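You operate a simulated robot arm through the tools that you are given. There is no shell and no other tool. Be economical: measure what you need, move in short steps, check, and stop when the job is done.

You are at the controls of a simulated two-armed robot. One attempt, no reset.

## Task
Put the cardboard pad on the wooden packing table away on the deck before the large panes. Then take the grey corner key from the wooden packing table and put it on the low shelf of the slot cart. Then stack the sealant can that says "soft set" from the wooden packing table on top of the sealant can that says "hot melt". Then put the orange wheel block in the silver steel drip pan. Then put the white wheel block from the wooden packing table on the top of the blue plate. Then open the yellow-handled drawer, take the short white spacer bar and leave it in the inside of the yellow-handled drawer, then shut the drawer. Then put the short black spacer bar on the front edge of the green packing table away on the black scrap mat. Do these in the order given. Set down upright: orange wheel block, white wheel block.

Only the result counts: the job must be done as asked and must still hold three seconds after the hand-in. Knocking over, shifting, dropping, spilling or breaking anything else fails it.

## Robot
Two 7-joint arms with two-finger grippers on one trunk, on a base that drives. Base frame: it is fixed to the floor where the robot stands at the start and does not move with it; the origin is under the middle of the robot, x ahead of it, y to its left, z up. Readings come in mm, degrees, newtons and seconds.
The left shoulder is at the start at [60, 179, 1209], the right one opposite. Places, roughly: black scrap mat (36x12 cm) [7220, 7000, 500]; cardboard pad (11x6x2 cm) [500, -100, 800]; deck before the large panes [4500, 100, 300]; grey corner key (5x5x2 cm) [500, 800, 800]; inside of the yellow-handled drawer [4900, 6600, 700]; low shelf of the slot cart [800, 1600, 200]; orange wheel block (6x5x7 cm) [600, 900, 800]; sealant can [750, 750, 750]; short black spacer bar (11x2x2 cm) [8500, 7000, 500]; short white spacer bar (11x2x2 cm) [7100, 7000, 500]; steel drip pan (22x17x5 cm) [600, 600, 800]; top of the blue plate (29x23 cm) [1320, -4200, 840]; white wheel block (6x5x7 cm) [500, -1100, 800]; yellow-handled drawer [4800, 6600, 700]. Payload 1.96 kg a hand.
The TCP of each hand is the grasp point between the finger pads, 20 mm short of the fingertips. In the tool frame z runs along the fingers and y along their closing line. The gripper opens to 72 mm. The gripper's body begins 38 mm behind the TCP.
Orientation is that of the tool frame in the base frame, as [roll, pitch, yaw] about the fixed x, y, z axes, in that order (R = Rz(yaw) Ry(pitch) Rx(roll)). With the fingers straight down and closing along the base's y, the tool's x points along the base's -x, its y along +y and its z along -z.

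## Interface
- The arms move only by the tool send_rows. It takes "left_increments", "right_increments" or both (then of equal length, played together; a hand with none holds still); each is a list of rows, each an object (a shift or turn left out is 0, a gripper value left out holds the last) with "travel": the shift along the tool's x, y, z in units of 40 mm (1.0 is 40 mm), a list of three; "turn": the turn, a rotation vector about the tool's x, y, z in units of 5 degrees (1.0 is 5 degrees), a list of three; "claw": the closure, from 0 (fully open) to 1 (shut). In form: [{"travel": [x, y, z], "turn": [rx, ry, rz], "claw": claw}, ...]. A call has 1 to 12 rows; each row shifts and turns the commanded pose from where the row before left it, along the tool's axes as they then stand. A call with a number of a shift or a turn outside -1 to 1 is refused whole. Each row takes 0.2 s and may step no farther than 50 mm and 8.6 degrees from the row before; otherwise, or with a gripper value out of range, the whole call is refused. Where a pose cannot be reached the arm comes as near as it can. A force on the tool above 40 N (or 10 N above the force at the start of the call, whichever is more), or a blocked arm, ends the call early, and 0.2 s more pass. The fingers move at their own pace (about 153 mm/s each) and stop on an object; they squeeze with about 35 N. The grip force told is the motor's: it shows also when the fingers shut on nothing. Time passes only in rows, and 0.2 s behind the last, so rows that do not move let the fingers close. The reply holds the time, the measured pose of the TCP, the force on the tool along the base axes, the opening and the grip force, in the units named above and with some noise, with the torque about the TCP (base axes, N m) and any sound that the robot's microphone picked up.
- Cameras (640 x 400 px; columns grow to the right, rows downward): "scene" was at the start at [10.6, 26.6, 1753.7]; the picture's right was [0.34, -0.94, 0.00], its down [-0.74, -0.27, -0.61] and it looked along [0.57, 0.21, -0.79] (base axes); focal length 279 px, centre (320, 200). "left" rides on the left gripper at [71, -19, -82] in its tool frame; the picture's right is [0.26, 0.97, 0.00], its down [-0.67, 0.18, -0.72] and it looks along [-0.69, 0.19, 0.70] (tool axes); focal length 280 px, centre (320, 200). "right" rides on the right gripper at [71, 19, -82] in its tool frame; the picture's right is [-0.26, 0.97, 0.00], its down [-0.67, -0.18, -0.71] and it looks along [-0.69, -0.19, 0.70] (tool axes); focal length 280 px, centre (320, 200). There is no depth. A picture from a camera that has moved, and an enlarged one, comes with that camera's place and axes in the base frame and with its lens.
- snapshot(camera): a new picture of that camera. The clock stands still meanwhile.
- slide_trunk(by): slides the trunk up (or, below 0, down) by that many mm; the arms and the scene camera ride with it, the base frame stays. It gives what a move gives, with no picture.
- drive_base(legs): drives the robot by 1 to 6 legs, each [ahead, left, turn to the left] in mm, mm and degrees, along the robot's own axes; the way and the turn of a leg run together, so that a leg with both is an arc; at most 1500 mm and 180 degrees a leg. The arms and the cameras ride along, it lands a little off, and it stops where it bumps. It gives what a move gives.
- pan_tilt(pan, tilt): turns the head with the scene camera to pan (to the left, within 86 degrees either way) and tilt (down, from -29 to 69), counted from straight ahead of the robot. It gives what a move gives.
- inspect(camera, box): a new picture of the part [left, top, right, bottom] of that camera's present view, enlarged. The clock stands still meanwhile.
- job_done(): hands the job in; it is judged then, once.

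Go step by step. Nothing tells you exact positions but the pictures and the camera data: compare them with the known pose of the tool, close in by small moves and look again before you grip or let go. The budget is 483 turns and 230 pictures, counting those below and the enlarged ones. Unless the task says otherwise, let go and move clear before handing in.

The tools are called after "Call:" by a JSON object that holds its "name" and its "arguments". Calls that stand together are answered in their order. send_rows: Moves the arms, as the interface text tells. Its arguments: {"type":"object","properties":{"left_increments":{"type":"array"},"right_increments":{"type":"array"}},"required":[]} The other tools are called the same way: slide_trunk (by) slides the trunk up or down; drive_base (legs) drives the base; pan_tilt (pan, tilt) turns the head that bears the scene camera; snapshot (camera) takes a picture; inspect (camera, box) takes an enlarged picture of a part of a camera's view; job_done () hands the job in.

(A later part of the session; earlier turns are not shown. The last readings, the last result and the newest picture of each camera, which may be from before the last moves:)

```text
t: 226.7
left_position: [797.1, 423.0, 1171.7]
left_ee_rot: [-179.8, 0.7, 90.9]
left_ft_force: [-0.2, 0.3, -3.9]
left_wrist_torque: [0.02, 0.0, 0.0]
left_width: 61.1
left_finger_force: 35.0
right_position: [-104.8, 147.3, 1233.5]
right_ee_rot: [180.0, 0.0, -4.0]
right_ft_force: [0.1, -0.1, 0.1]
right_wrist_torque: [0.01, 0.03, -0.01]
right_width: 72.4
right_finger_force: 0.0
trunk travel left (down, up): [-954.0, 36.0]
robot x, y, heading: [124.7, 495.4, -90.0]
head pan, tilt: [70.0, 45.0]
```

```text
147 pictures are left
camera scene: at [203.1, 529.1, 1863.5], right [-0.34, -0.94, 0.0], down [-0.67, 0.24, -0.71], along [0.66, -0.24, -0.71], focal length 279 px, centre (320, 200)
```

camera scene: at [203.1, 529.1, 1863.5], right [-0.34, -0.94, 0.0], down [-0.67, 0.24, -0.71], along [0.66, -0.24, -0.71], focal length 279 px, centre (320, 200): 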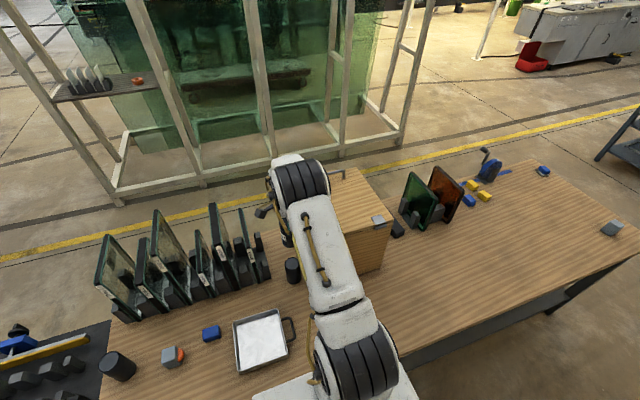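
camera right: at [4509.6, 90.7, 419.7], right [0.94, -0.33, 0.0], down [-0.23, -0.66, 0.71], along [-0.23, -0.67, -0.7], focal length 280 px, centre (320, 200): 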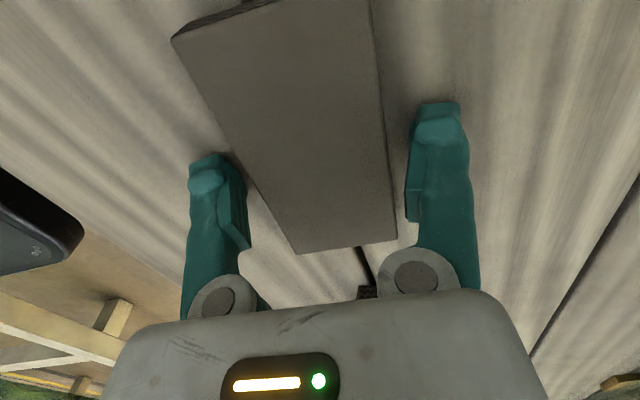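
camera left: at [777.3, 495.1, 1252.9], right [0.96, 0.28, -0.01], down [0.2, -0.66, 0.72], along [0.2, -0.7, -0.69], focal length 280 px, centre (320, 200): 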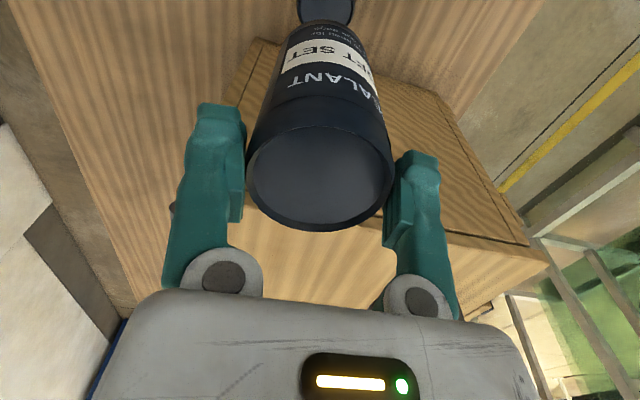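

The arm reaches. I nudge +3 mm in x and lower so the held can's bottom hangs ~35 mm above the lower can, then look.

Call:
{"name": "send_rows", "arguments": {"left_increments": [{"travel": [-0.02, 0.08, 0.6]}, {"travel": [0, 0, 0.7]}, {"travel": [0, 0, 0.7]}, {"travel": [0, 0, 0.5]}, {"travel": [0, 0, 0.3]}]}}

Call:
{"name": "snapshot", "arguments": {"camera": "left"}}

Call:
{"name": "inspect", "arguments": {"camera": "scene", "box": [230, 180, 350, 290]}}

```text
t: 227.9
left_position: [800.1, 422.2, 1060.9]
left_ee_rot: [-179.9, 0.9, 91.0]
left_ft_force: [-0.2, -0.2, -4.3]
left_wrist_torque: [0.04, -0.01, 0.0]
left_width: 61.3
left_finger_force: 34.9
right_position: [-105.5, 147.0, 1234.4]
right_ee_rot: [180.0, 0.0, -4.0]
right_ft_force: [0.4, -0.1, -0.3]
right_wrist_torque: [-0.01, -0.02, 0.01]
right_width: 72.3
right_finger_force: 0.1
trunk travel left (down, up): [-954.0, 36.0]
robot x, y, heading: [121.6, 496.4, -90.0]
head pan, tilt: [70.0, 45.0]
```

```text
146 pictures are left
camera left: at [780.4, 494.3, 1140.6], right [0.96, 0.28, -0.01], down [0.2, -0.66, 0.72], along [0.2, -0.7, -0.69], focal length 280 px, centre (320, 200)
```

left: 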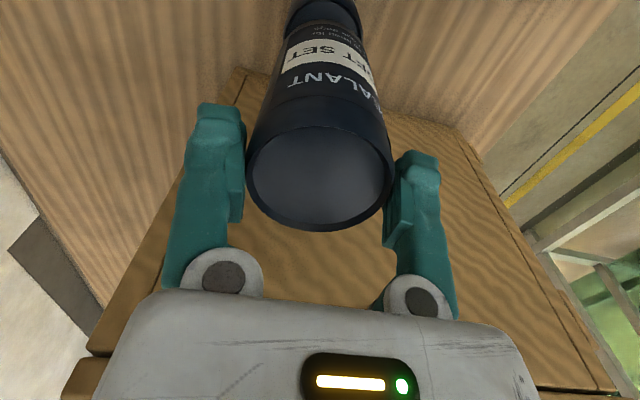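

```text
3.64 times, centred on (290, 235) of scene
camera zoom: at [202.3, 529.4, 1863.6], right [-0.34, -0.94, 0.0], down [-0.67, 0.24, -0.71], along [0.66, -0.24, -0.71], focal length 1015 px, centre (429, 73)
```

zoom: 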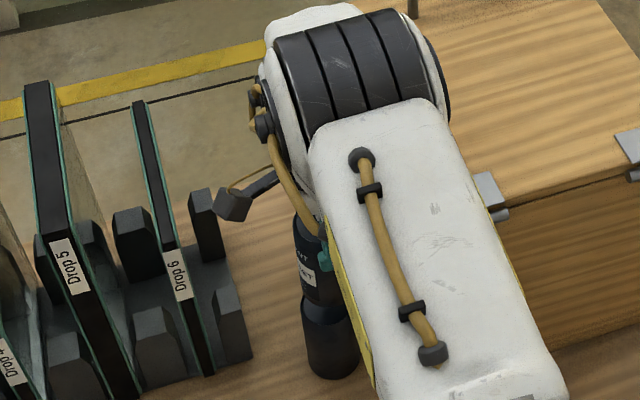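

Alignment looks good in both views. I lower to just above contact and look again.

Call:
{"name": "send_rows", "arguments": {"left_increments": [{"travel": [0, 0, 0.3]}, {"travel": [0, 0, 0.2]}, {"travel": [0, 0, 0.15]}]}}

Call:
{"name": "inspect", "arguments": {"camera": "scene", "box": [270, 220, 320, 290]}}

Call:
{"name": "inspect", "arguments": {"camera": "left", "box": [250, 0, 390, 90]}}

```text
t: 228.7
left_position: [799.6, 421.8, 1033.8]
left_ee_rot: [-179.9, 0.8, 90.9]
left_ft_force: [0.3, 0.2, -4.3]
left_wrist_torque: [0.05, -0.03, -0.03]
left_width: 61.3
left_finger_force: 35.2
right_position: [-105.9, 148.0, 1234.1]
right_ee_rot: [-180.0, -0.1, -4.0]
right_ft_force: [-0.2, -0.3, 0.7]
right_wrist_torque: [0.0, 0.04, 0.04]
right_width: 72.3
right_finger_force: 0.1
trunk travel left (down, up): [-954.0, 36.0]
robot x, y, heading: [122.7, 495.5, -90.0]
head pan, tilt: [70.0, 45.0]
```

```text
5.71 times, centred on (295, 255) of scene
camera zoom: at [201.3, 529.5, 1863.6], right [-0.34, -0.94, 0.0], down [-0.66, 0.24, -0.71], along [0.66, -0.24, -0.71], focal length 1595 px, centre (463, -114)
```

zoom: 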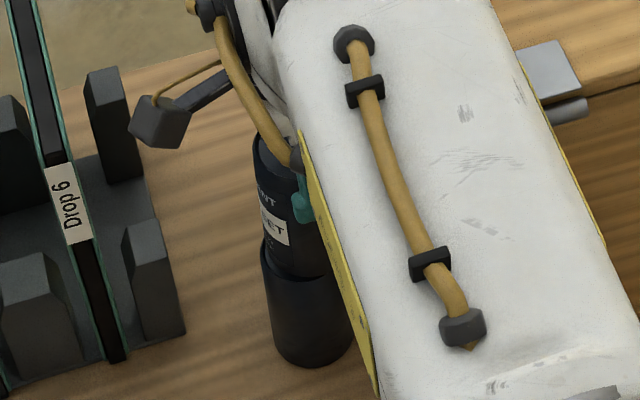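

```text
4.44 times, centred on (320, 45) of left
camera zoom: at [779.3, 494.3, 1114.3], right [0.96, 0.28, -0.01], down [0.19, -0.66, 0.72], along [0.2, -0.7, -0.69], focal length 1246 px, centre (320, 889)
```

zoom: 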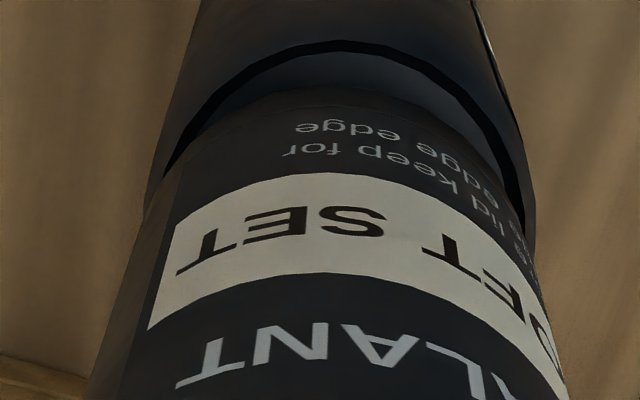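

Nearly perfectly coaxial (≈2 mm in y). I nudge +1.5 mm y and lower by small steps to contact.

Call:
{"name": "send_rows", "arguments": {"left_increments": [{"travel": [0.04, 0, 0.08]}, {"travel": [0, 0, 0.06]}]}}

Call:
{"name": "send_rows", "arguments": {"left_increments": [{"travel": [0, 0, 0.05]}]}}

Call:
{"name": "send_rows", "arguments": {"left_increments": [{"travel": [0, 0, 0.05]}]}}

```text
t: 229.3
left_position: [797.5, 423.2, 1030.5]
left_ee_rot: [179.9, 0.7, 90.8]
left_ft_force: [1.6, -0.8, 5.5]
left_wrist_torque: [-0.06, 0.15, 0.03]
left_width: 61.2
left_finger_force: 35.3
right_position: [-106.6, 146.8, 1233.1]
right_ee_rot: [-180.0, -0.1, -4.0]
right_ft_force: [0.0, -0.1, 0.4]
right_wrist_torque: [-0.02, 0.01, -0.02]
right_width: 72.3
right_finger_force: 0.1
trunk travel left (down, up): [-954.0, 36.0]
robot x, y, heading: [122.1, 498.3, -90.1]
head pan, tilt: [70.0, 45.0]
```

```text
t: 229.7
left_position: [796.4, 423.9, 1030.9]
left_ee_rot: [179.8, 0.9, 91.0]
left_ft_force: [2.0, -1.1, 23.4]
left_wrist_torque: [-0.05, 0.3, 0.0]
left_width: 60.8
left_finger_force: 35.0
right_position: [-109.3, 147.7, 1232.6]
right_ee_rot: [180.0, -0.3, -3.9]
right_ft_force: [0.0, 0.0, -0.6]
right_wrist_torque: [0.0, 0.02, -0.01]
right_width: 71.9
right_finger_force: 0.0
trunk travel left (down, up): [-954.0, 36.0]
robot x, y, heading: [125.2, 497.8, -90.1]
head pan, tilt: [70.0, 45.0]
```

```text
t: 230.3
left_position: [799.6, 424.3, 1028.7]
left_ee_rot: [179.4, 0.8, 90.8]
left_ft_force: [-3.3, 0.9, 27.2]
left_wrist_torque: [0.02, 1.2, -0.02]
left_width: 61.6
left_finger_force: 34.9
right_position: [-108.6, 148.4, 1233.5]
right_ee_rot: [180.0, -0.3, -4.0]
right_ft_force: [0.8, 0.2, 0.9]
right_wrist_torque: [0.02, 0.01, 0.02]
right_width: 71.9
right_finger_force: 0.1
trunk travel left (down, up): [-954.0, 36.0]
robot x, y, heading: [123.5, 492.0, -90.1]
head pan, tilt: [70.0, 45.0]
stopped in row 1 (left hand): the force on the tool passed its limit at 42 N (the readings are from after the stop); the commanded pose is now the measured one
```

Firm contact. I relieve the load slightly and read the forces before opening.

Call:
{"name": "send_rows", "arguments": {"left_increments": [{"travel": [0, 0, -0.03]}, {"travel": [0, 0, 0]}]}}

Call:
{"name": "inspect", "arguments": {"camera": "scene", "box": [270, 220, 320, 290]}}

```text
t: 230.9
left_position: [800.2, 423.7, 1028.9]
left_ee_rot: [179.5, 0.9, 91.0]
left_ft_force: [3.2, 1.3, 16.9]
left_wrist_torque: [0.12, -0.15, -0.01]
left_width: 61.6
left_finger_force: 35.4
right_position: [-106.9, 147.5, 1233.0]
right_ee_rot: [-180.0, -0.2, -3.9]
right_ft_force: [0.3, -0.2, 0.5]
right_wrist_torque: [0.0, 0.02, 0.04]
right_width: 72.0
right_finger_force: 0.1
trunk travel left (down, up): [-954.0, 36.0]
robot x, y, heading: [122.7, 494.6, -89.4]
head pan, tilt: [70.0, 45.0]
```

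```text
5.71 times, centred on (295, 255) of scene
camera zoom: at [197.8, 530.4, 1863.7], right [-0.34, -0.94, 0.0], down [-0.66, 0.24, -0.71], along [0.67, -0.24, -0.71], focal length 1595 px, centre (463, -114)
```

zoom: 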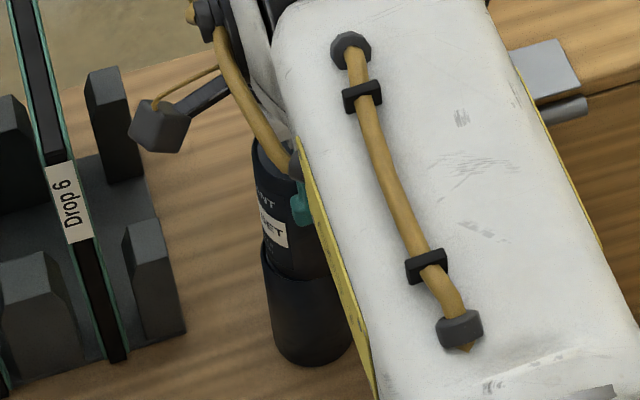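

Stacked flush. I relieve the rest, then open and check.

Call:
{"name": "send_rows", "arguments": {"left_increments": [{"travel": [0, 0, -0.03]}, {"claw": 0.08}, {"claw": 0.04}, {"claw": 0}, {"claw": 0}]}}

Call:
{"name": "snapshot", "arguments": {"camera": "left"}}

```text
t: 232.1
left_position: [800.8, 423.6, 1029.6]
left_ee_rot: [179.7, 0.8, 90.8]
left_ft_force: [0.7, -0.7, 0.5]
left_wrist_torque: [0.0, -0.01, 0.01]
left_width: 72.0
left_finger_force: 0.1
right_position: [-105.1, 147.4, 1233.0]
right_ee_rot: [-179.9, -0.1, -4.0]
right_ft_force: [-0.5, 0.6, 0.4]
right_wrist_torque: [-0.01, -0.02, 0.01]
right_width: 72.2
right_finger_force: 0.1
trunk travel left (down, up): [-954.0, 36.0]
robot x, y, heading: [127.6, 493.0, -90.1]
head pan, tilt: [70.0, 45.0]
```

```text
141 pictures are left
camera left: at [780.0, 494.9, 1109.3], right [0.96, 0.28, 0.0], down [0.19, -0.66, 0.73], along [0.2, -0.7, -0.69], focal length 280 px, centre (320, 200)
```

left: 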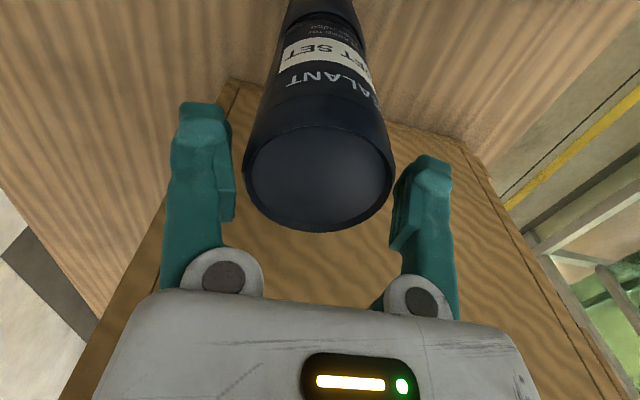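

Released with no contact. I lift straight up and retract.

Call:
{"name": "send_rows", "arguments": {"left_increments": [{"travel": [0, 0, -0.3]}, {"travel": [0, 0, -0.6]}, {"travel": [0, 0, -0.8]}, {"travel": [0, 0, -0.8]}, {"travel": [0, 0, -0.8]}, {"travel": [0, -0.8, 0]}, {"travel": [0, -0.8, 0]}, {"travel": [0, -0.8, 0]}, {"travel": [0, -0.8, 0]}, {"travel": [0, -0.8, 0]}, {"travel": [0, -0.8, 0]}]}}

Call:
{"name": "snapshot", "arguments": {"camera": "scene"}}

```text
t: 234.5
left_position: [607.6, 422.5, 1159.9]
left_ee_rot: [179.6, 0.8, 90.9]
left_ft_force: [-0.6, 0.6, -0.2]
left_wrist_torque: [-0.03, -0.01, 0.01]
left_width: 72.1
left_finger_force: 0.1
right_position: [-107.7, 147.1, 1233.6]
right_ee_rot: [-180.0, -0.1, -4.0]
right_ft_force: [0.3, 0.1, 0.3]
right_wrist_torque: [-0.02, -0.03, 0.01]
right_width: 72.0
right_finger_force: 0.1
trunk travel left (down, up): [-954.0, 36.0]
robot x, y, heading: [124.3, 499.0, -90.0]
head pan, tilt: [70.0, 45.0]
```

```text
140 pictures are left
camera scene: at [199.3, 529.4, 1863.7], right [-0.34, -0.94, 0.0], down [-0.66, 0.24, -0.71], along [0.66, -0.24, -0.71], focal length 279 px, centre (320, 200)
```

scene: 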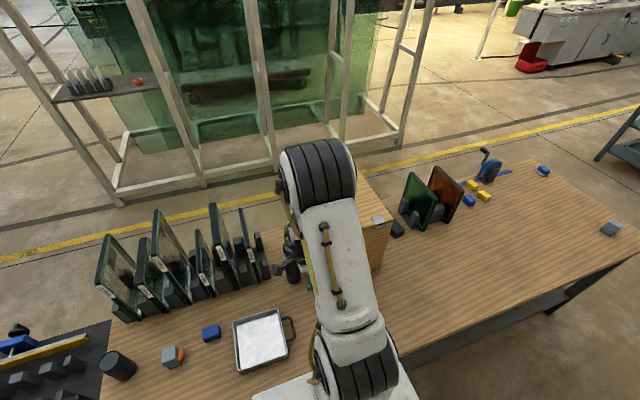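

The cans stand stacked. Next the orange block: I move the base left along the table, still sideways, to bring the left hand near the block.

Call:
{"name": "drive_base", "arguments": {"legs": [[0, -60, 0], [-460, 0, 0]]}}

Call:
{"name": "snapshot", "arguments": {"camera": "left"}}

Call:
{"name": "snapshot", "arguments": {"camera": "scene"}}

```text
t: 237.8
left_position: [546.5, 874.6, 1158.9]
left_ee_rot: [179.7, 0.9, 91.4]
left_ft_force: [0.7, -0.3, 0.3]
left_wrist_torque: [0.04, 0.01, 0.02]
left_width: 72.2
left_finger_force: 0.1
right_position: [-163.6, 594.0, 1233.2]
right_ee_rot: [-179.9, -0.1, -3.6]
right_ft_force: [0.9, 0.6, 1.2]
right_wrist_torque: [0.0, -0.02, 0.04]
right_width: 71.9
right_finger_force: 0.0
trunk travel left (down, up): [-954.0, 36.0]
robot x, y, heading: [61.4, 947.8, -89.8]
head pan, tilt: [70.0, 45.0]
```

```text
139 pictures are left
camera left: at [526.2, 946.0, 1239.1], right [0.96, 0.28, 0.0], down [0.19, -0.66, 0.73], along [0.21, -0.7, -0.69], focal length 280 px, centre (320, 200)
```

left: 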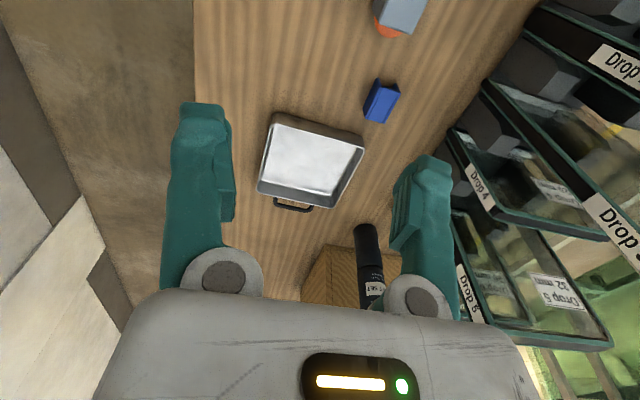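

```text
138 pictures are left
camera scene: at [139.4, 978.1, 1863.7], right [-0.34, -0.94, 0.0], down [-0.67, 0.24, -0.71], along [0.67, -0.24, -0.71], focal length 279 px, centre (320, 200)
```

scene: 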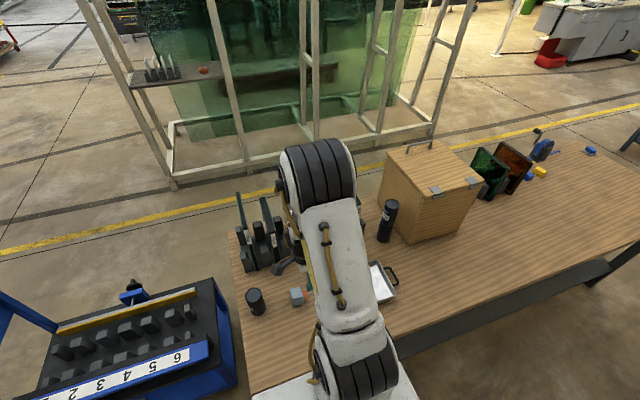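

The stack stands well. I zoom on the orange block to see its pose.

Call:
{"name": "inspect", "arguments": {"camera": "scene", "box": [270, 270, 330, 320]}}

Call:
{"name": "inspect", "arguments": {"camera": "left", "box": [340, 0, 460, 60]}}

```text
8.00 times, centred on (300, 295) of scene
camera zoom: at [139.4, 978.1, 1863.7], right [-0.34, -0.94, 0.0], down [-0.67, 0.24, -0.71], along [0.67, -0.24, -0.71], focal length 2232 px, centre (480, -560)
```

zoom: 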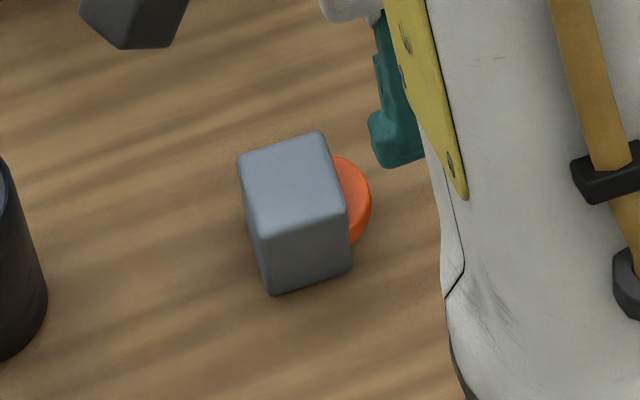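

```text
5.33 times, centred on (400, 30) of left
camera zoom: at [526.2, 946.0, 1239.1], right [0.96, 0.28, 0.0], down [0.19, -0.66, 0.73], along [0.21, -0.7, -0.69], focal length 1495 px, centre (-107, 1107)
```

zoom: 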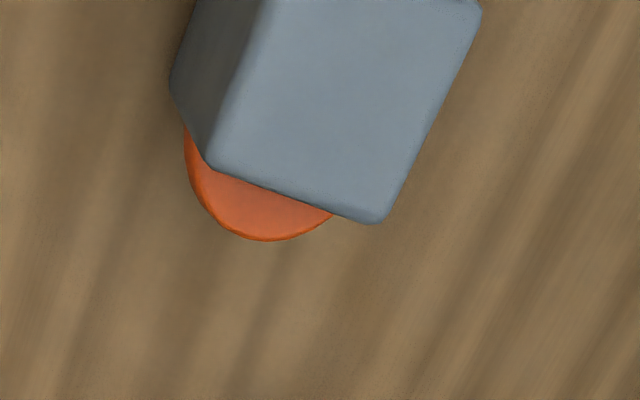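

Block top is ~42×42 at centre [640,893], wheel on the −y face, so closing along x is right. I move over it and down.

Call:
{"name": "send_rows", "arguments": {"left_increments": [{"travel": [0.17, 0.78, 0.3]}, {"travel": [0.17, 0.78, 0.3]}, {"travel": [0.17, 0.77, 0.4]}, {"travel": [0, 0, 0.9]}, {"travel": [0, 0, 0.9]}, {"travel": [0, 0, 0.9]}, {"travel": [0, 0, 0.9]}]}}

Call:
{"name": "snapshot", "arguments": {"camera": "left"}}

Call:
{"name": "snapshot", "arguments": {"camera": "scene"}}

```text
t: 239.4
left_position: [641.8, 896.4, 975.0]
left_ee_rot: [179.7, 0.8, 91.3]
left_ft_force: [0.1, -0.6, -0.6]
left_wrist_torque: [0.01, -0.01, 0.05]
left_width: 72.0
left_finger_force: 0.1
right_position: [-163.9, 595.0, 1233.9]
right_ee_rot: [179.9, 0.0, -3.6]
right_ft_force: [0.9, 0.3, 0.5]
right_wrist_torque: [0.01, 0.0, 0.01]
right_width: 72.1
right_finger_force: 0.0
trunk travel left (down, up): [-954.0, 36.0]
robot x, y, heading: [62.8, 947.4, -89.5]
head pan, tilt: [70.0, 45.0]
```

```text
135 pictures are left
camera left: at [621.4, 967.7, 1055.4], right [0.96, 0.28, 0.0], down [0.19, -0.66, 0.73], along [0.21, -0.7, -0.69], focal length 280 px, centre (320, 200)
```

left: 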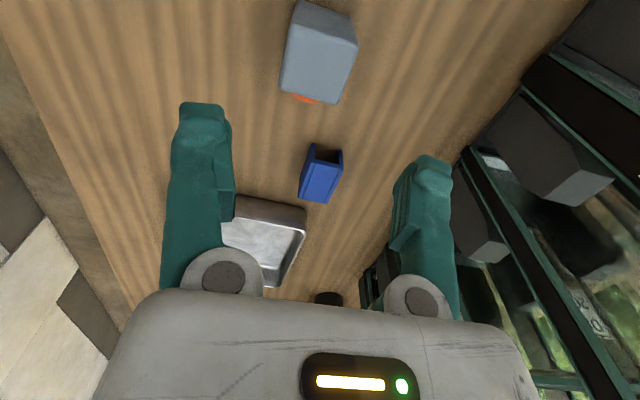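

```text
134 pictures are left
camera scene: at [140.5, 980.0, 1863.6], right [-0.34, -0.94, 0.0], down [-0.67, 0.24, -0.71], along [0.67, -0.24, -0.71], focal length 279 px, centre (320, 200)
```

scene: 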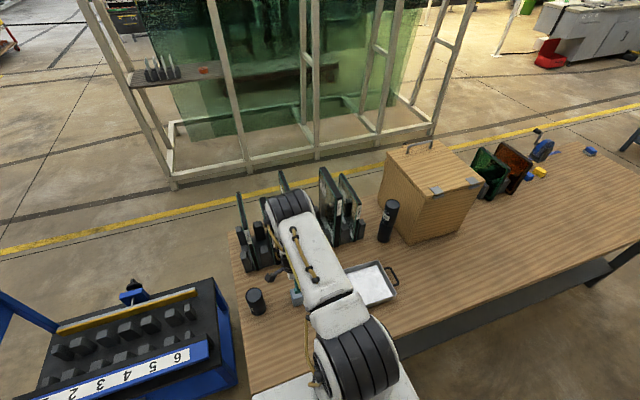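

Block centre agrees with the hand ([641,897]). I descend to 842 and close.

Call:
{"name": "send_rows", "arguments": {"left_increments": [{"travel": [0, 0, 0.8]}, {"travel": [0, 0, 0.8]}, {"travel": [0, 0, 0.7]}, {"travel": [0, 0, 0.6]}, {"travel": [0, 0, 0.4]}]}}

Call:
{"name": "snapshot", "arguments": {"camera": "left"}}

```text
t: 240.6
left_position: [642.8, 894.7, 842.6]
left_ee_rot: [179.8, 0.9, 91.4]
left_ft_force: [0.5, -0.2, -0.5]
left_wrist_torque: [-0.01, 0.03, -0.01]
left_width: 72.0
left_finger_force: 0.0
right_position: [-165.1, 595.4, 1234.6]
right_ee_rot: [180.0, 0.0, -3.6]
right_ft_force: [0.4, -0.4, -0.3]
right_wrist_torque: [0.0, 0.0, -0.03]
right_width: 72.1
right_finger_force: 0.1
trunk travel left (down, up): [-954.0, 36.0]
robot x, y, heading: [64.0, 943.7, -89.4]
head pan, tilt: [70.0, 45.0]
```

```text
133 pictures are left
camera left: at [620.8, 965.9, 923.4], right [0.96, 0.28, 0.0], down [0.19, -0.66, 0.73], along [0.21, -0.7, -0.69], focal length 280 px, centre (320, 200)
```

left: 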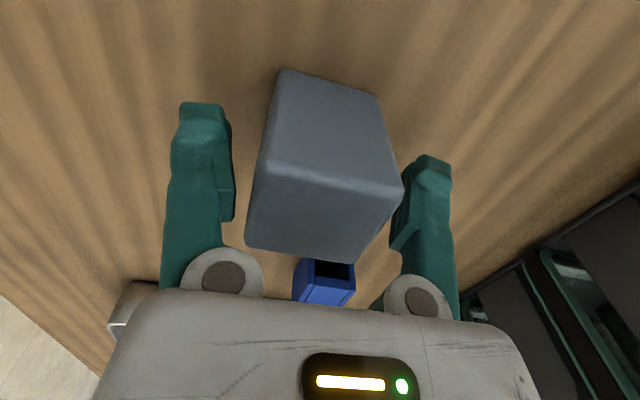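

The block sits between the fingers, aligned. I close and lift.

Call:
{"name": "send_rows", "arguments": {"left_increments": [{"claw": 1}, {"claw": 1}, {"claw": 1}, {"claw": 1}]}}

Call:
{"name": "send_rows", "arguments": {"left_increments": [{"travel": [0, 0, -0.3]}, {"travel": [0, 0, -0.8]}, {"travel": [0, 0, -0.8]}, {"travel": [0, 0, -0.8]}, {"travel": [0, 0, -0.8]}]}}

Call:
{"name": "snapshot", "arguments": {"camera": "left"}}

```text
t: 241.6
left_position: [641.8, 894.6, 842.0]
left_ee_rot: [179.7, 0.8, 91.4]
left_ft_force: [-0.1, 0.0, 0.2]
left_wrist_torque: [0.01, -0.04, 0.01]
left_width: 48.1
left_finger_force: 35.2
right_position: [-164.5, 595.4, 1233.2]
right_ee_rot: [-179.9, 0.0, -3.6]
right_ft_force: [-0.3, 0.5, 0.3]
right_wrist_torque: [0.04, 0.02, 0.02]
right_width: 72.0
right_finger_force: 0.0
trunk travel left (down, up): [-954.0, 36.0]
robot x, y, heading: [65.1, 945.8, -89.5]
head pan, tilt: [70.0, 45.0]
```

```text
t: 242.8
left_position: [640.8, 896.1, 982.8]
left_ee_rot: [179.7, 0.9, 91.4]
left_ft_force: [0.1, 0.2, -0.3]
left_wrist_torque: [0.01, 0.01, -0.02]
left_width: 47.8
left_finger_force: 34.8
right_position: [-166.3, 595.3, 1233.5]
right_ee_rot: [-179.9, -0.2, -3.6]
right_ft_force: [0.4, 0.1, 0.3]
right_wrist_torque: [-0.03, -0.03, 0.0]
right_width: 72.1
right_finger_force: 0.0
trunk travel left (down, up): [-954.0, 36.0]
robot x, y, heading: [62.9, 946.7, -89.6]
head pan, tilt: [70.0, 45.0]
```

```text
132 pictures are left
camera left: at [619.7, 967.7, 1064.2], right [0.96, 0.28, 0.0], down [0.19, -0.66, 0.73], along [0.21, -0.7, -0.69], focal length 280 px, centre (320, 200)
```

left: 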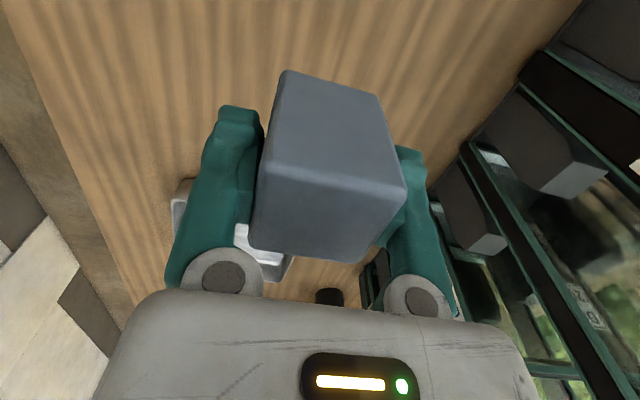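

Block held. I retract 40 mm, raise a bit, and drive along the table to the pan.

Call:
{"name": "send_rows", "arguments": {"left_increments": [{"travel": [0, -0.5, -0.5]}, {"travel": [0, -0.5, -0.5]}]}}

Call:
{"name": "drive_base", "arguments": {"legs": [[290, 0, 0]]}}

Call:
{"name": "snapshot", "arguments": {"camera": "left"}}

Call:
{"name": "snapshot", "arguments": {"camera": "scene"}}

```text
t: 243.4
left_position: [598.7, 895.3, 1022.6]
left_ee_rot: [179.8, 0.8, 91.3]
left_ft_force: [0.1, 0.2, -1.2]
left_wrist_torque: [0.0, 0.0, 0.01]
left_width: 47.8
left_finger_force: 35.1
right_position: [-165.0, 595.5, 1233.2]
right_ee_rot: [180.0, -0.2, -3.6]
right_ft_force: [-0.2, 0.1, 0.5]
right_wrist_torque: [0.03, 0.0, -0.02]
right_width: 71.9
right_finger_force: 0.1
trunk travel left (down, up): [-954.0, 36.0]
robot x, y, heading: [61.0, 950.1, -89.7]
head pan, tilt: [70.0, 45.0]
```

```text
t: 245.4
left_position: [603.1, 599.4, 1021.9]
left_ee_rot: [179.7, 0.9, 91.2]
left_ft_force: [0.6, 0.1, -1.0]
left_wrist_torque: [0.0, 0.0, 0.0]
left_width: 47.6
left_finger_force: 35.0
right_position: [-162.7, 301.4, 1232.7]
right_ee_rot: [179.9, -0.1, -3.7]
right_ft_force: [-0.1, 0.4, 0.5]
right_wrist_torque: [-0.02, -0.03, -0.01]
right_width: 72.1
right_finger_force: 0.1
trunk travel left (down, up): [-954.0, 36.0]
robot x, y, heading: [63.4, 651.6, -89.7]
head pan, tilt: [70.0, 45.0]
```

```text
131 pictures are left
camera left: at [581.9, 671.8, 1102.7], right [0.96, 0.28, 0.0], down [0.19, -0.66, 0.73], along [0.21, -0.7, -0.69], focal length 280 px, centre (320, 200)
```

left: 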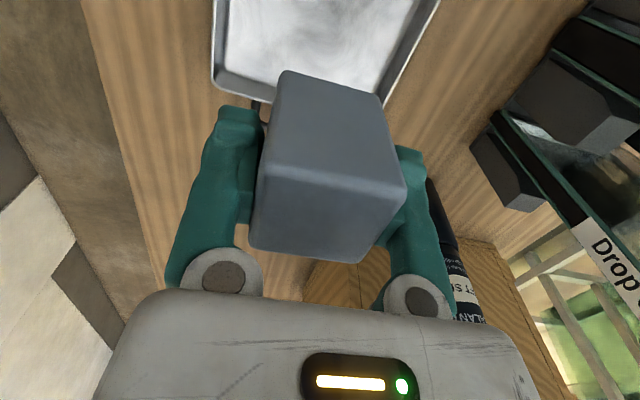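

```text
130 pictures are left
camera scene: at [141.4, 687.0, 1863.6], right [-0.34, -0.94, 0.0], down [-0.67, 0.24, -0.71], along [0.67, -0.24, -0.71], focal length 279 px, centre (320, 200)
```

scene: 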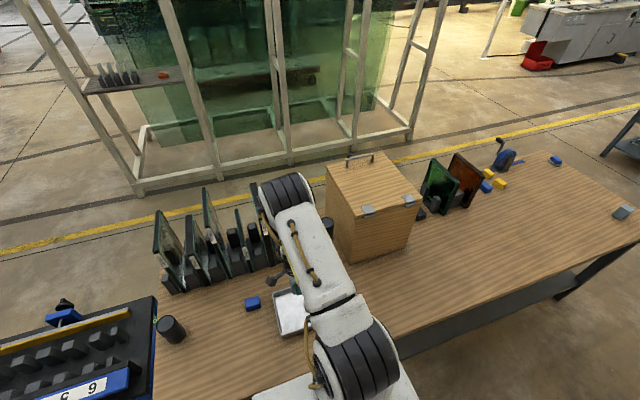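

The pan rim spans about x 512–674, y 526–690. I centre the block at [598,611] and lower to just above.

Call:
{"name": "send_rows", "arguments": {"left_increments": [{"travel": [0.3, -0.12, 0.6]}, {"travel": [0, 0, 0.9]}, {"travel": [0, 0, 0.9]}, {"travel": [0, 0, 0.9]}, {"travel": [0, 0, 0.5]}]}}

Call:
{"name": "snapshot", "arguments": {"camera": "left"}}

Call:
{"name": "inspect", "arguments": {"camera": "scene", "box": [240, 260, 340, 350]}}

```text
t: 246.6
left_position: [599.5, 607.2, 870.1]
left_ee_rot: [179.7, 0.9, 91.4]
left_ft_force: [0.0, -0.3, 0.1]
left_wrist_torque: [-0.01, 0.0, -0.01]
left_width: 47.6
left_finger_force: 34.8
right_position: [-163.4, 300.5, 1233.7]
right_ee_rot: [180.0, -0.1, -3.7]
right_ft_force: [0.5, -0.8, -0.5]
right_wrist_torque: [-0.01, 0.02, -0.03]
right_width: 72.0
right_finger_force: 0.1
trunk travel left (down, up): [-954.0, 36.0]
robot x, y, heading: [64.2, 651.5, -89.9]
head pan, tilt: [70.0, 45.0]
```

```text
129 pictures are left
camera left: at [578.0, 679.7, 950.5], right [0.96, 0.28, 0.0], down [0.19, -0.66, 0.73], along [0.21, -0.7, -0.69], focal length 280 px, centre (320, 200)
```

left: 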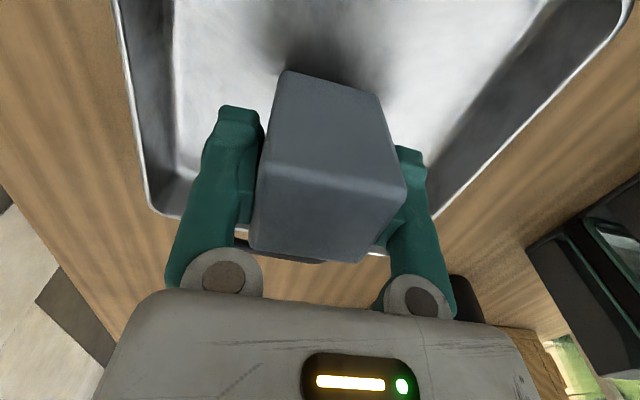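

```text
4.44 times, centred on (290, 305) of scene
camera zoom: at [141.8, 684.6, 1863.6], right [-0.34, -0.94, 0.0], down [-0.67, 0.24, -0.71], along [0.67, -0.24, -0.71], focal length 1240 px, centre (453, -267)
```

zoom: 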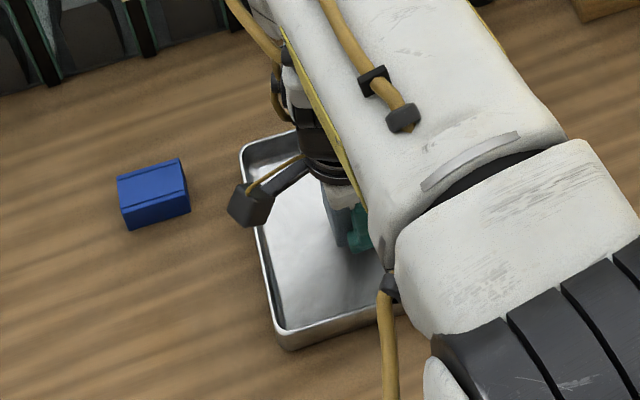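

The −y rim is at y≈543; I shift the block 20 mm toward +y to centre it with its wheel, then lower to contact.

Call:
{"name": "send_rows", "arguments": {"left_increments": [{"travel": [0.5, 0, 0]}, {"travel": [0, 0, 0.25]}, {"travel": [0, 0, 0.1]}]}}

Call:
{"name": "send_rows", "arguments": {"left_increments": [{"travel": [0, 0, 0.08]}, {"travel": [0, 0, 0.06]}]}}

Call:
{"name": "snapshot", "arguments": {"camera": "left"}}

```text
t: 247.4
left_position: [597.4, 627.0, 855.7]
left_ee_rot: [179.7, 0.8, 91.2]
left_ft_force: [-0.6, 0.7, -0.2]
left_wrist_torque: [0.01, -0.01, 0.03]
left_width: 47.8
left_finger_force: 35.1
right_position: [-162.5, 298.9, 1233.8]
right_ee_rot: [-180.0, -0.1, -3.7]
right_ft_force: [-0.4, 0.6, 0.1]
right_wrist_torque: [0.01, -0.02, 0.0]
right_width: 71.8
right_finger_force: 0.0
trunk travel left (down, up): [-954.0, 36.0]
robot x, y, heading: [62.0, 649.4, -89.7]
head pan, tilt: [70.0, 45.0]
```

```text
t: 248.0
left_position: [597.0, 626.3, 851.2]
left_ee_rot: [179.8, 0.8, 91.2]
left_ft_force: [0.5, 0.2, -1.1]
left_wrist_torque: [0.0, -0.01, -0.04]
left_width: 47.8
left_finger_force: 35.2
right_position: [-162.4, 300.5, 1233.7]
right_ee_rot: [-180.0, -0.1, -3.6]
right_ft_force: [0.7, 0.4, 0.2]
right_wrist_torque: [-0.02, 0.0, -0.02]
right_width: 72.1
right_finger_force: 0.1
trunk travel left (down, up): [-954.0, 36.0]
robot x, y, heading: [66.0, 653.0, -89.7]
head pan, tilt: [70.0, 45.0]
```

```text
127 pictures are left
camera left: at [577.0, 699.3, 931.2], right [0.96, 0.28, 0.0], down [0.19, -0.66, 0.73], along [0.21, -0.7, -0.69], focal length 280 px, centre (320, 200)
```

left: 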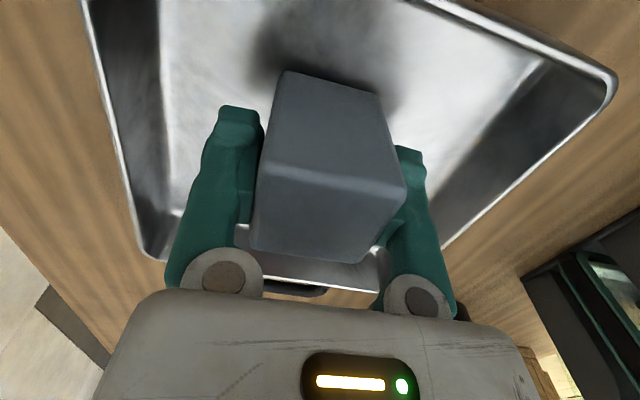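

Good clearance all round. I lower in fine steps to contact.

Call:
{"name": "send_rows", "arguments": {"left_increments": [{"travel": [0, 0, 0.06]}, {"travel": [0, 0, 0.05]}]}}

Call:
{"name": "send_rows", "arguments": {"left_increments": [{"travel": [0, 0, 0.05]}]}}

Call:
{"name": "send_rows", "arguments": {"left_increments": [{"travel": [0, 0, 0.05]}]}}

```text
t: 248.6
left_position: [596.6, 629.6, 847.0]
left_ee_rot: [179.5, 1.0, 91.2]
left_ft_force: [0.5, -0.1, 13.4]
left_wrist_torque: [-0.04, -0.03, -0.08]
left_width: 47.7
left_finger_force: 35.1
right_position: [-164.1, 300.4, 1233.4]
right_ee_rot: [-180.0, -0.2, -3.7]
right_ft_force: [-0.4, -0.3, -0.1]
right_wrist_torque: [0.0, -0.02, 0.0]
right_width: 72.0
right_finger_force: 0.1
trunk travel left (down, up): [-954.0, 36.0]
robot x, y, heading: [65.7, 647.7, -89.6]
head pan, tilt: [70.0, 45.0]
```

```text
t: 249.0
left_position: [597.2, 627.4, 846.1]
left_ee_rot: [179.3, 0.9, 91.2]
left_ft_force: [3.3, -0.8, 39.1]
left_wrist_torque: [0.0, 0.36, -0.02]
left_width: 47.7
left_finger_force: 35.5
right_position: [-166.1, 300.3, 1233.9]
right_ee_rot: [179.9, -0.3, -3.7]
right_ft_force: [0.2, 0.0, -0.7]
right_wrist_torque: [-0.01, 0.0, -0.01]
right_width: 72.1
right_finger_force: 0.0
trunk travel left (down, up): [-954.0, 36.0]
robot x, y, heading: [63.1, 654.2, -89.5]
head pan, tilt: [70.0, 45.0]
```

```text
t: 249.3
left_position: [597.6, 627.6, 845.9]
left_ee_rot: [179.3, 0.8, 91.2]
left_ft_force: [-7.3, -0.4, 33.9]
left_wrist_torque: [-0.06, 0.75, -0.02]
left_width: 47.5
left_finger_force: 35.3
right_position: [-167.4, 301.1, 1233.5]
right_ee_rot: [-180.0, -0.3, -3.7]
right_ft_force: [0.5, 0.3, -0.1]
right_wrist_torque: [-0.02, -0.02, 0.02]
right_width: 72.0
right_finger_force: 0.1
trunk travel left (down, up): [-954.0, 36.0]
robot x, y, heading: [66.4, 648.4, -89.6]
head pan, tilt: [70.0, 45.0]
stopped in row 1 (left hand): the force on the tool passed its limit at 50 N (the readings are from after the stop); the commanded pose is now the measured one
```

Solid contact on the pan floor. I relieve the load, open and lift away.

Call:
{"name": "send_rows", "arguments": {"left_increments": [{"travel": [0, 0, -0.05]}, {"travel": [0, 0, 0]}, {"claw": 0.25}, {"claw": 0}, {"claw": 0}]}}

Call:
{"name": "send_rows", "arguments": {"left_increments": [{"travel": [0, 0, -0.3]}, {"travel": [0, 0, -0.8]}, {"travel": [0, 0, -0.8]}, {"travel": [0, 0, -0.8]}, {"travel": [0, 0, -0.8]}, {"travel": [0, 0, -0.8]}]}}

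Call:
{"name": "snapshot", "arguments": {"camera": "left"}}

```text
t: 250.5
left_position: [600.4, 628.4, 844.8]
left_ee_rot: [179.5, 0.9, 91.2]
left_ft_force: [0.4, -0.7, 0.0]
left_wrist_torque: [-0.03, -0.02, -0.01]
left_width: 71.9
left_finger_force: 0.0
right_position: [-162.5, 300.2, 1233.7]
right_ee_rot: [-180.0, 0.0, -3.7]
right_ft_force: [-1.1, 1.0, 0.2]
right_wrist_torque: [0.0, 0.02, 0.0]
right_width: 71.9
right_finger_force: 0.0
trunk travel left (down, up): [-954.0, 36.0]
robot x, y, heading: [66.7, 652.9, -89.6]
head pan, tilt: [70.0, 45.0]
```

```text
t: 251.9
left_position: [596.6, 631.6, 1018.9]
left_ee_rot: [179.3, 0.8, 91.3]
left_ft_force: [0.3, -0.2, 0.2]
left_wrist_torque: [0.02, 0.0, 0.02]
left_width: 72.0
left_finger_force: 0.1
right_position: [-163.3, 300.2, 1233.1]
right_ee_rot: [179.9, -0.1, -3.6]
right_ft_force: [-0.8, 0.0, -0.4]
right_wrist_torque: [-0.02, -0.04, 0.01]
right_width: 71.7
right_finger_force: 0.0
trunk travel left (down, up): [-954.0, 36.0]
robot x, y, heading: [62.7, 650.1, -89.9]
head pan, tilt: [70.0, 45.0]
```

```text
126 pictures are left
camera left: at [575.6, 702.8, 1099.6], right [0.96, 0.28, 0.01], down [0.19, -0.66, 0.73], along [0.21, -0.7, -0.69], focal length 280 px, centre (320, 200)
```

left: 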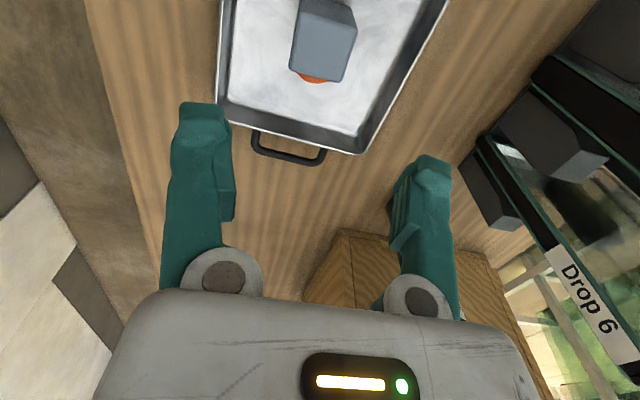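

The orange block stands upright in the pan. Next the white block at the table's right end: I raise the hand, ease away and drive along the table.

Call:
{"name": "send_rows", "arguments": {"left_increments": [{"travel": [0, 0, -0.8]}, {"travel": [0, 0, -0.8]}, {"travel": [0, 0, -0.8]}]}}

Call:
{"name": "drive_base", "arguments": {"legs": [[0, -70, 0], [1200, 0, 0], [450, 0, 0]]}}

Call:
{"name": "snapshot", "arguments": {"camera": "left"}}

Call:
{"name": "snapshot", "arguments": {"camera": "scene"}}

```text
t: 252.7
left_position: [596.7, 633.9, 1116.0]
left_ee_rot: [179.4, 0.9, 91.2]
left_ft_force: [-0.6, 0.4, -0.2]
left_wrist_torque: [-0.02, 0.03, 0.0]
left_width: 72.1
left_finger_force: 0.1
right_position: [-164.3, 301.0, 1232.5]
right_ee_rot: [179.9, -0.2, -3.7]
right_ft_force: [-0.3, -0.2, 0.1]
right_wrist_torque: [-0.01, -0.01, 0.01]
right_width: 72.0
right_finger_force: 0.1
trunk travel left (down, up): [-954.0, 36.0]
robot x, y, heading: [64.3, 650.1, -89.8]
head pan, tilt: [70.0, 45.0]
```

```text
t: 261.8
left_position: [582.8, -996.4, 1116.0]
left_ee_rot: [179.4, 0.8, 93.8]
left_ft_force: [-0.5, 0.0, -0.3]
left_wrist_torque: [-0.03, -0.02, -0.01]
left_width: 71.8
left_finger_force: 0.1
right_position: [-162.6, -1363.5, 1234.6]
right_ee_rot: [180.0, -0.1, -1.1]
right_ft_force: [1.1, 0.4, -0.1]
right_wrist_torque: [-0.03, 0.0, 0.0]
right_width: 72.0
right_finger_force: 0.0
trunk travel left (down, up): [-954.0, 36.0]
robot x, y, heading: [53.8, -1004.7, -86.9]
head pan, tilt: [70.0, 45.0]
```

```text
125 pictures are left
camera left: at [559.2, -925.4, 1196.3], right [0.95, 0.33, 0.01], down [0.22, -0.65, 0.73], along [0.24, -0.69, -0.69], focal length 280 px, centre (320, 200)
```

left: 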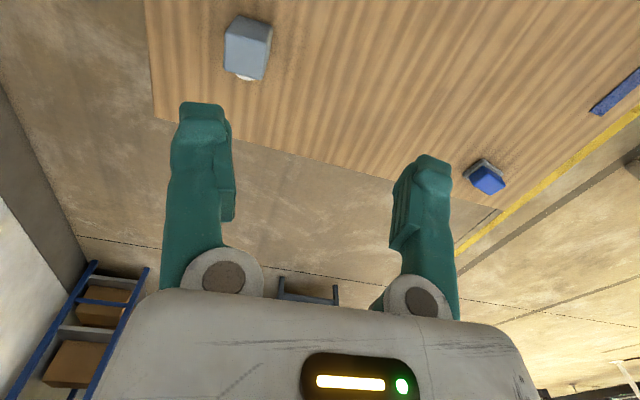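

```text
124 pictures are left
camera scene: at [125.3, -965.1, 1863.6], right [-0.29, -0.96, 0.0], down [-0.68, 0.21, -0.71], along [0.68, -0.21, -0.71], focal length 279 px, centre (320, 200)
```

scene: 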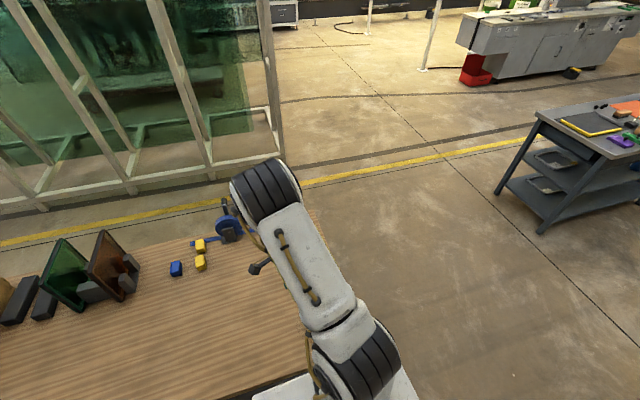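

White block at about [521,-1051]. I correct the heading and shift so the hand comes over it.

Call:
{"name": "drive_base", "arguments": {"legs": [[55, -60, -3.1]]}}

Call:
{"name": "send_rows", "arguments": {"left_increments": [{"travel": [0, 0, 0.8]}, {"travel": [0, 0, 0.8]}, {"travel": [0, 0, 0.8]}]}}

Call:
{"name": "snapshot", "arguments": {"camera": "left"}}

```text
t: 262.8
left_position: [527.8, -1078.8, 1114.1]
left_ee_rot: [179.6, 0.9, 90.9]
left_ft_force: [0.5, -0.9, -0.4]
left_wrist_torque: [0.0, -0.03, -0.01]
left_width: 72.0
left_finger_force: 0.0
right_position: [-234.4, -1406.7, 1235.3]
right_ee_rot: [179.9, 0.1, -4.1]
right_ft_force: [0.7, -0.3, -0.1]
right_wrist_torque: [-0.05, 0.01, -0.01]
right_width: 71.9
right_finger_force: 0.0
trunk travel left (down, up): [-954.0, 36.0]
robot x, y, heading: [-8.9, -1065.0, -90.0]
head pan, tilt: [70.0, 45.0]
```

```text
t: 263.6
left_position: [524.3, -1084.1, 1020.6]
left_ee_rot: [179.3, 0.7, 90.8]
left_ft_force: [-0.1, -0.7, 0.1]
left_wrist_torque: [0.03, 0.01, 0.03]
left_width: 72.1
left_finger_force: 0.1
right_position: [-240.1, -1411.9, 1233.5]
right_ee_rot: [-179.9, -0.2, -4.2]
right_ft_force: [-0.3, -0.6, -0.4]
right_wrist_torque: [-0.01, -0.01, 0.03]
right_width: 72.1
right_finger_force: 0.0
trunk travel left (down, up): [-954.0, 36.0]
robot x, y, heading: [-9.9, -1058.2, -90.1]
head pan, tilt: [70.0, 45.0]
```

```text
123 pictures are left
camera left: at [504.5, -1013.2, 1101.0], right [0.96, 0.28, 0.01], down [0.18, -0.66, 0.73], along [0.21, -0.7, -0.69], focal length 280 px, centre (320, 200)
```

left: 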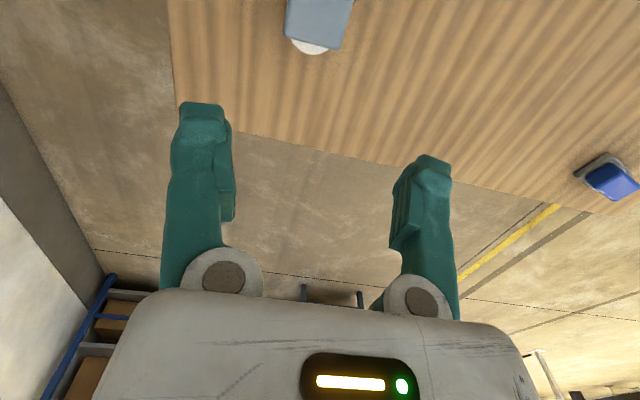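

The block's −y face is at y≈-1085, so its centre is ≈[521,-1062]. I move there, lower and check.

Call:
{"name": "send_rows", "arguments": {"left_increments": [{"travel": [0.55, -0.08, 0]}, {"travel": [0, 0, 0.9]}, {"travel": [0, 0, 0.9]}]}}

Call:
{"name": "snapshot", "arguments": {"camera": "left"}}

```text
t: 264.4
left_position: [522.8, -1062.0, 948.2]
left_ee_rot: [179.4, 0.8, 90.8]
left_ft_force: [0.5, 0.3, 1.0]
left_wrist_torque: [0.01, 0.02, -0.03]
left_width: 72.0
left_finger_force: 0.1
right_position: [-237.6, -1409.6, 1233.5]
right_ee_rot: [-179.9, -0.1, -4.1]
right_ft_force: [0.8, -0.3, 0.0]
right_wrist_torque: [0.0, -0.03, 0.01]
right_width: 72.0
right_finger_force: 0.1
trunk travel left (down, up): [-954.0, 36.0]
robot x, y, heading: [-8.5, -1061.5, -90.3]
head pan, tilt: [70.0, 45.0]
```

```text
122 pictures are left
camera left: at [502.9, -990.1, 1028.4], right [0.96, 0.28, 0.01], down [0.19, -0.66, 0.73], along [0.2, -0.7, -0.69], focal length 280 px, centre (320, 200)
```

left: 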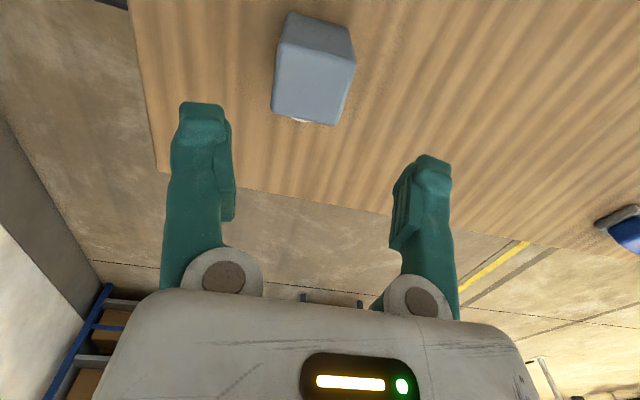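

Centre [519,-1061.5]. I correct 3 mm, descend to 842 and close.

Call:
{"name": "send_rows", "arguments": {"left_increments": [{"travel": [0, -0.08, 0.8]}, {"travel": [0, 0, 0.8]}, {"travel": [0, 0, 0.6]}, {"travel": [0, 0, 0.45]}, {"claw": 1}, {"claw": 1}, {"claw": 1}, {"claw": 1}]}}

Call:
{"name": "snapshot", "arguments": {"camera": "left"}}

```text
t: 266.2
left_position: [521.0, -1063.7, 841.3]
left_ee_rot: [179.4, 0.8, 90.7]
left_ft_force: [0.5, 0.1, 0.7]
left_wrist_torque: [-0.09, 0.02, 0.04]
left_width: 47.9
left_finger_force: 35.3
right_position: [-238.4, -1410.8, 1234.3]
right_ee_rot: [-180.0, -0.1, -4.1]
right_ft_force: [0.6, -0.5, -0.1]
right_wrist_torque: [0.02, -0.01, 0.04]
right_width: 72.1
right_finger_force: 0.1
trunk travel left (down, up): [-954.0, 36.0]
robot x, y, heading: [-9.1, -1059.0, -90.1]
head pan, tilt: [70.0, 45.0]
```

```text
121 pictures are left
camera left: at [499.5, -991.5, 921.6], right [0.96, 0.28, 0.01], down [0.19, -0.66, 0.73], along [0.2, -0.7, -0.69], focal length 280 px, centre (320, 200)
```

left: 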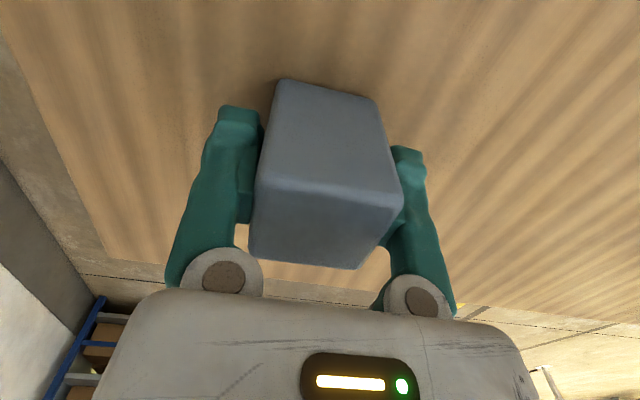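

White block gripped. I lift it and drive on toward the grey table, then look.

Call:
{"name": "send_rows", "arguments": {"left_increments": [{"travel": [0, 0, -0.3]}, {"travel": [0, 0, -0.9]}, {"travel": [0, 0, -0.9]}, {"travel": [0, 0, -0.9]}, {"travel": [0, 0, -0.9]}, {"travel": [0, 0, -0.9]}]}}

Call:
{"name": "drive_base", "arguments": {"legs": [[1200, 0, 0]]}}

Call:
{"name": "pan_tilt", "arguments": {"pan": 30, "tilt": 30}}

Call:
{"name": "snapshot", "arguments": {"camera": "scene"}}

```text
t: 267.6
left_position: [519.1, -1061.7, 1035.9]
left_ee_rot: [179.4, 0.8, 90.8]
left_ft_force: [0.6, -1.0, -1.0]
left_wrist_torque: [-0.04, -0.01, -0.03]
left_width: 47.6
left_finger_force: 34.5
right_position: [-240.4, -1409.2, 1233.8]
right_ee_rot: [-180.0, -0.1, -4.0]
right_ft_force: [0.4, 0.5, -0.2]
right_wrist_torque: [-0.03, 0.0, -0.01]
right_width: 72.2
right_finger_force: 0.0
trunk travel left (down, up): [-954.0, 36.0]
robot x, y, heading: [-10.0, -1059.7, -90.1]
head pan, tilt: [70.0, 45.0]
```

```text
t: 273.7
left_position: [528.0, -2242.4, 1036.4]
left_ee_rot: [179.4, 0.9, 92.0]
left_ft_force: [1.2, -0.3, -1.3]
left_wrist_torque: [-0.01, -0.02, 0.04]
left_width: 47.7
left_finger_force: 34.7
right_position: [-222.5, -2606.4, 1233.1]
right_ee_rot: [-179.9, -0.1, -3.1]
right_ft_force: [-0.8, -0.3, -0.1]
right_wrist_torque: [0.03, -0.04, -0.01]
right_width: 72.0
right_finger_force: 0.1
trunk travel left (down, up): [-954.0, 36.0]
robot x, y, heading: [0.1, -2253.5, -89.0]
head pan, tilt: [70.0, 45.0]
```

```text
t: 274.8
left_position: [528.5, -2242.3, 1036.3]
left_ee_rot: [179.4, 0.8, 92.0]
left_ft_force: [-0.7, -1.2, -1.1]
left_wrist_torque: [0.0, 0.0, 0.0]
left_width: 48.0
left_finger_force: 35.6
right_position: [-223.5, -2606.3, 1233.2]
right_ee_rot: [-180.0, -0.1, -3.1]
right_ft_force: [-1.1, 0.3, 1.1]
right_wrist_torque: [0.01, -0.01, 0.01]
right_width: 71.9
right_finger_force: 0.1
trunk travel left (down, up): [-954.0, 36.0]
robot x, y, heading: [1.3, -2252.8, -89.0]
head pan, tilt: [30.0, 30.0]
```

```text
120 pictures are left
camera scene: at [47.1, -2269.6, 1886.2], right [-0.86, -0.52, 0.0], down [-0.26, 0.43, -0.87], along [0.45, -0.74, -0.5], focal length 279 px, centre (320, 200)
```

scene: 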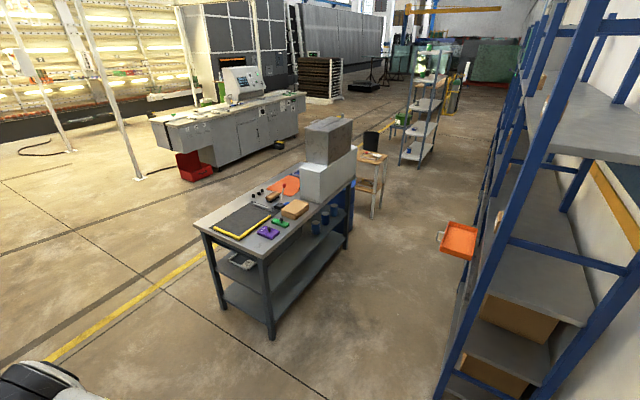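

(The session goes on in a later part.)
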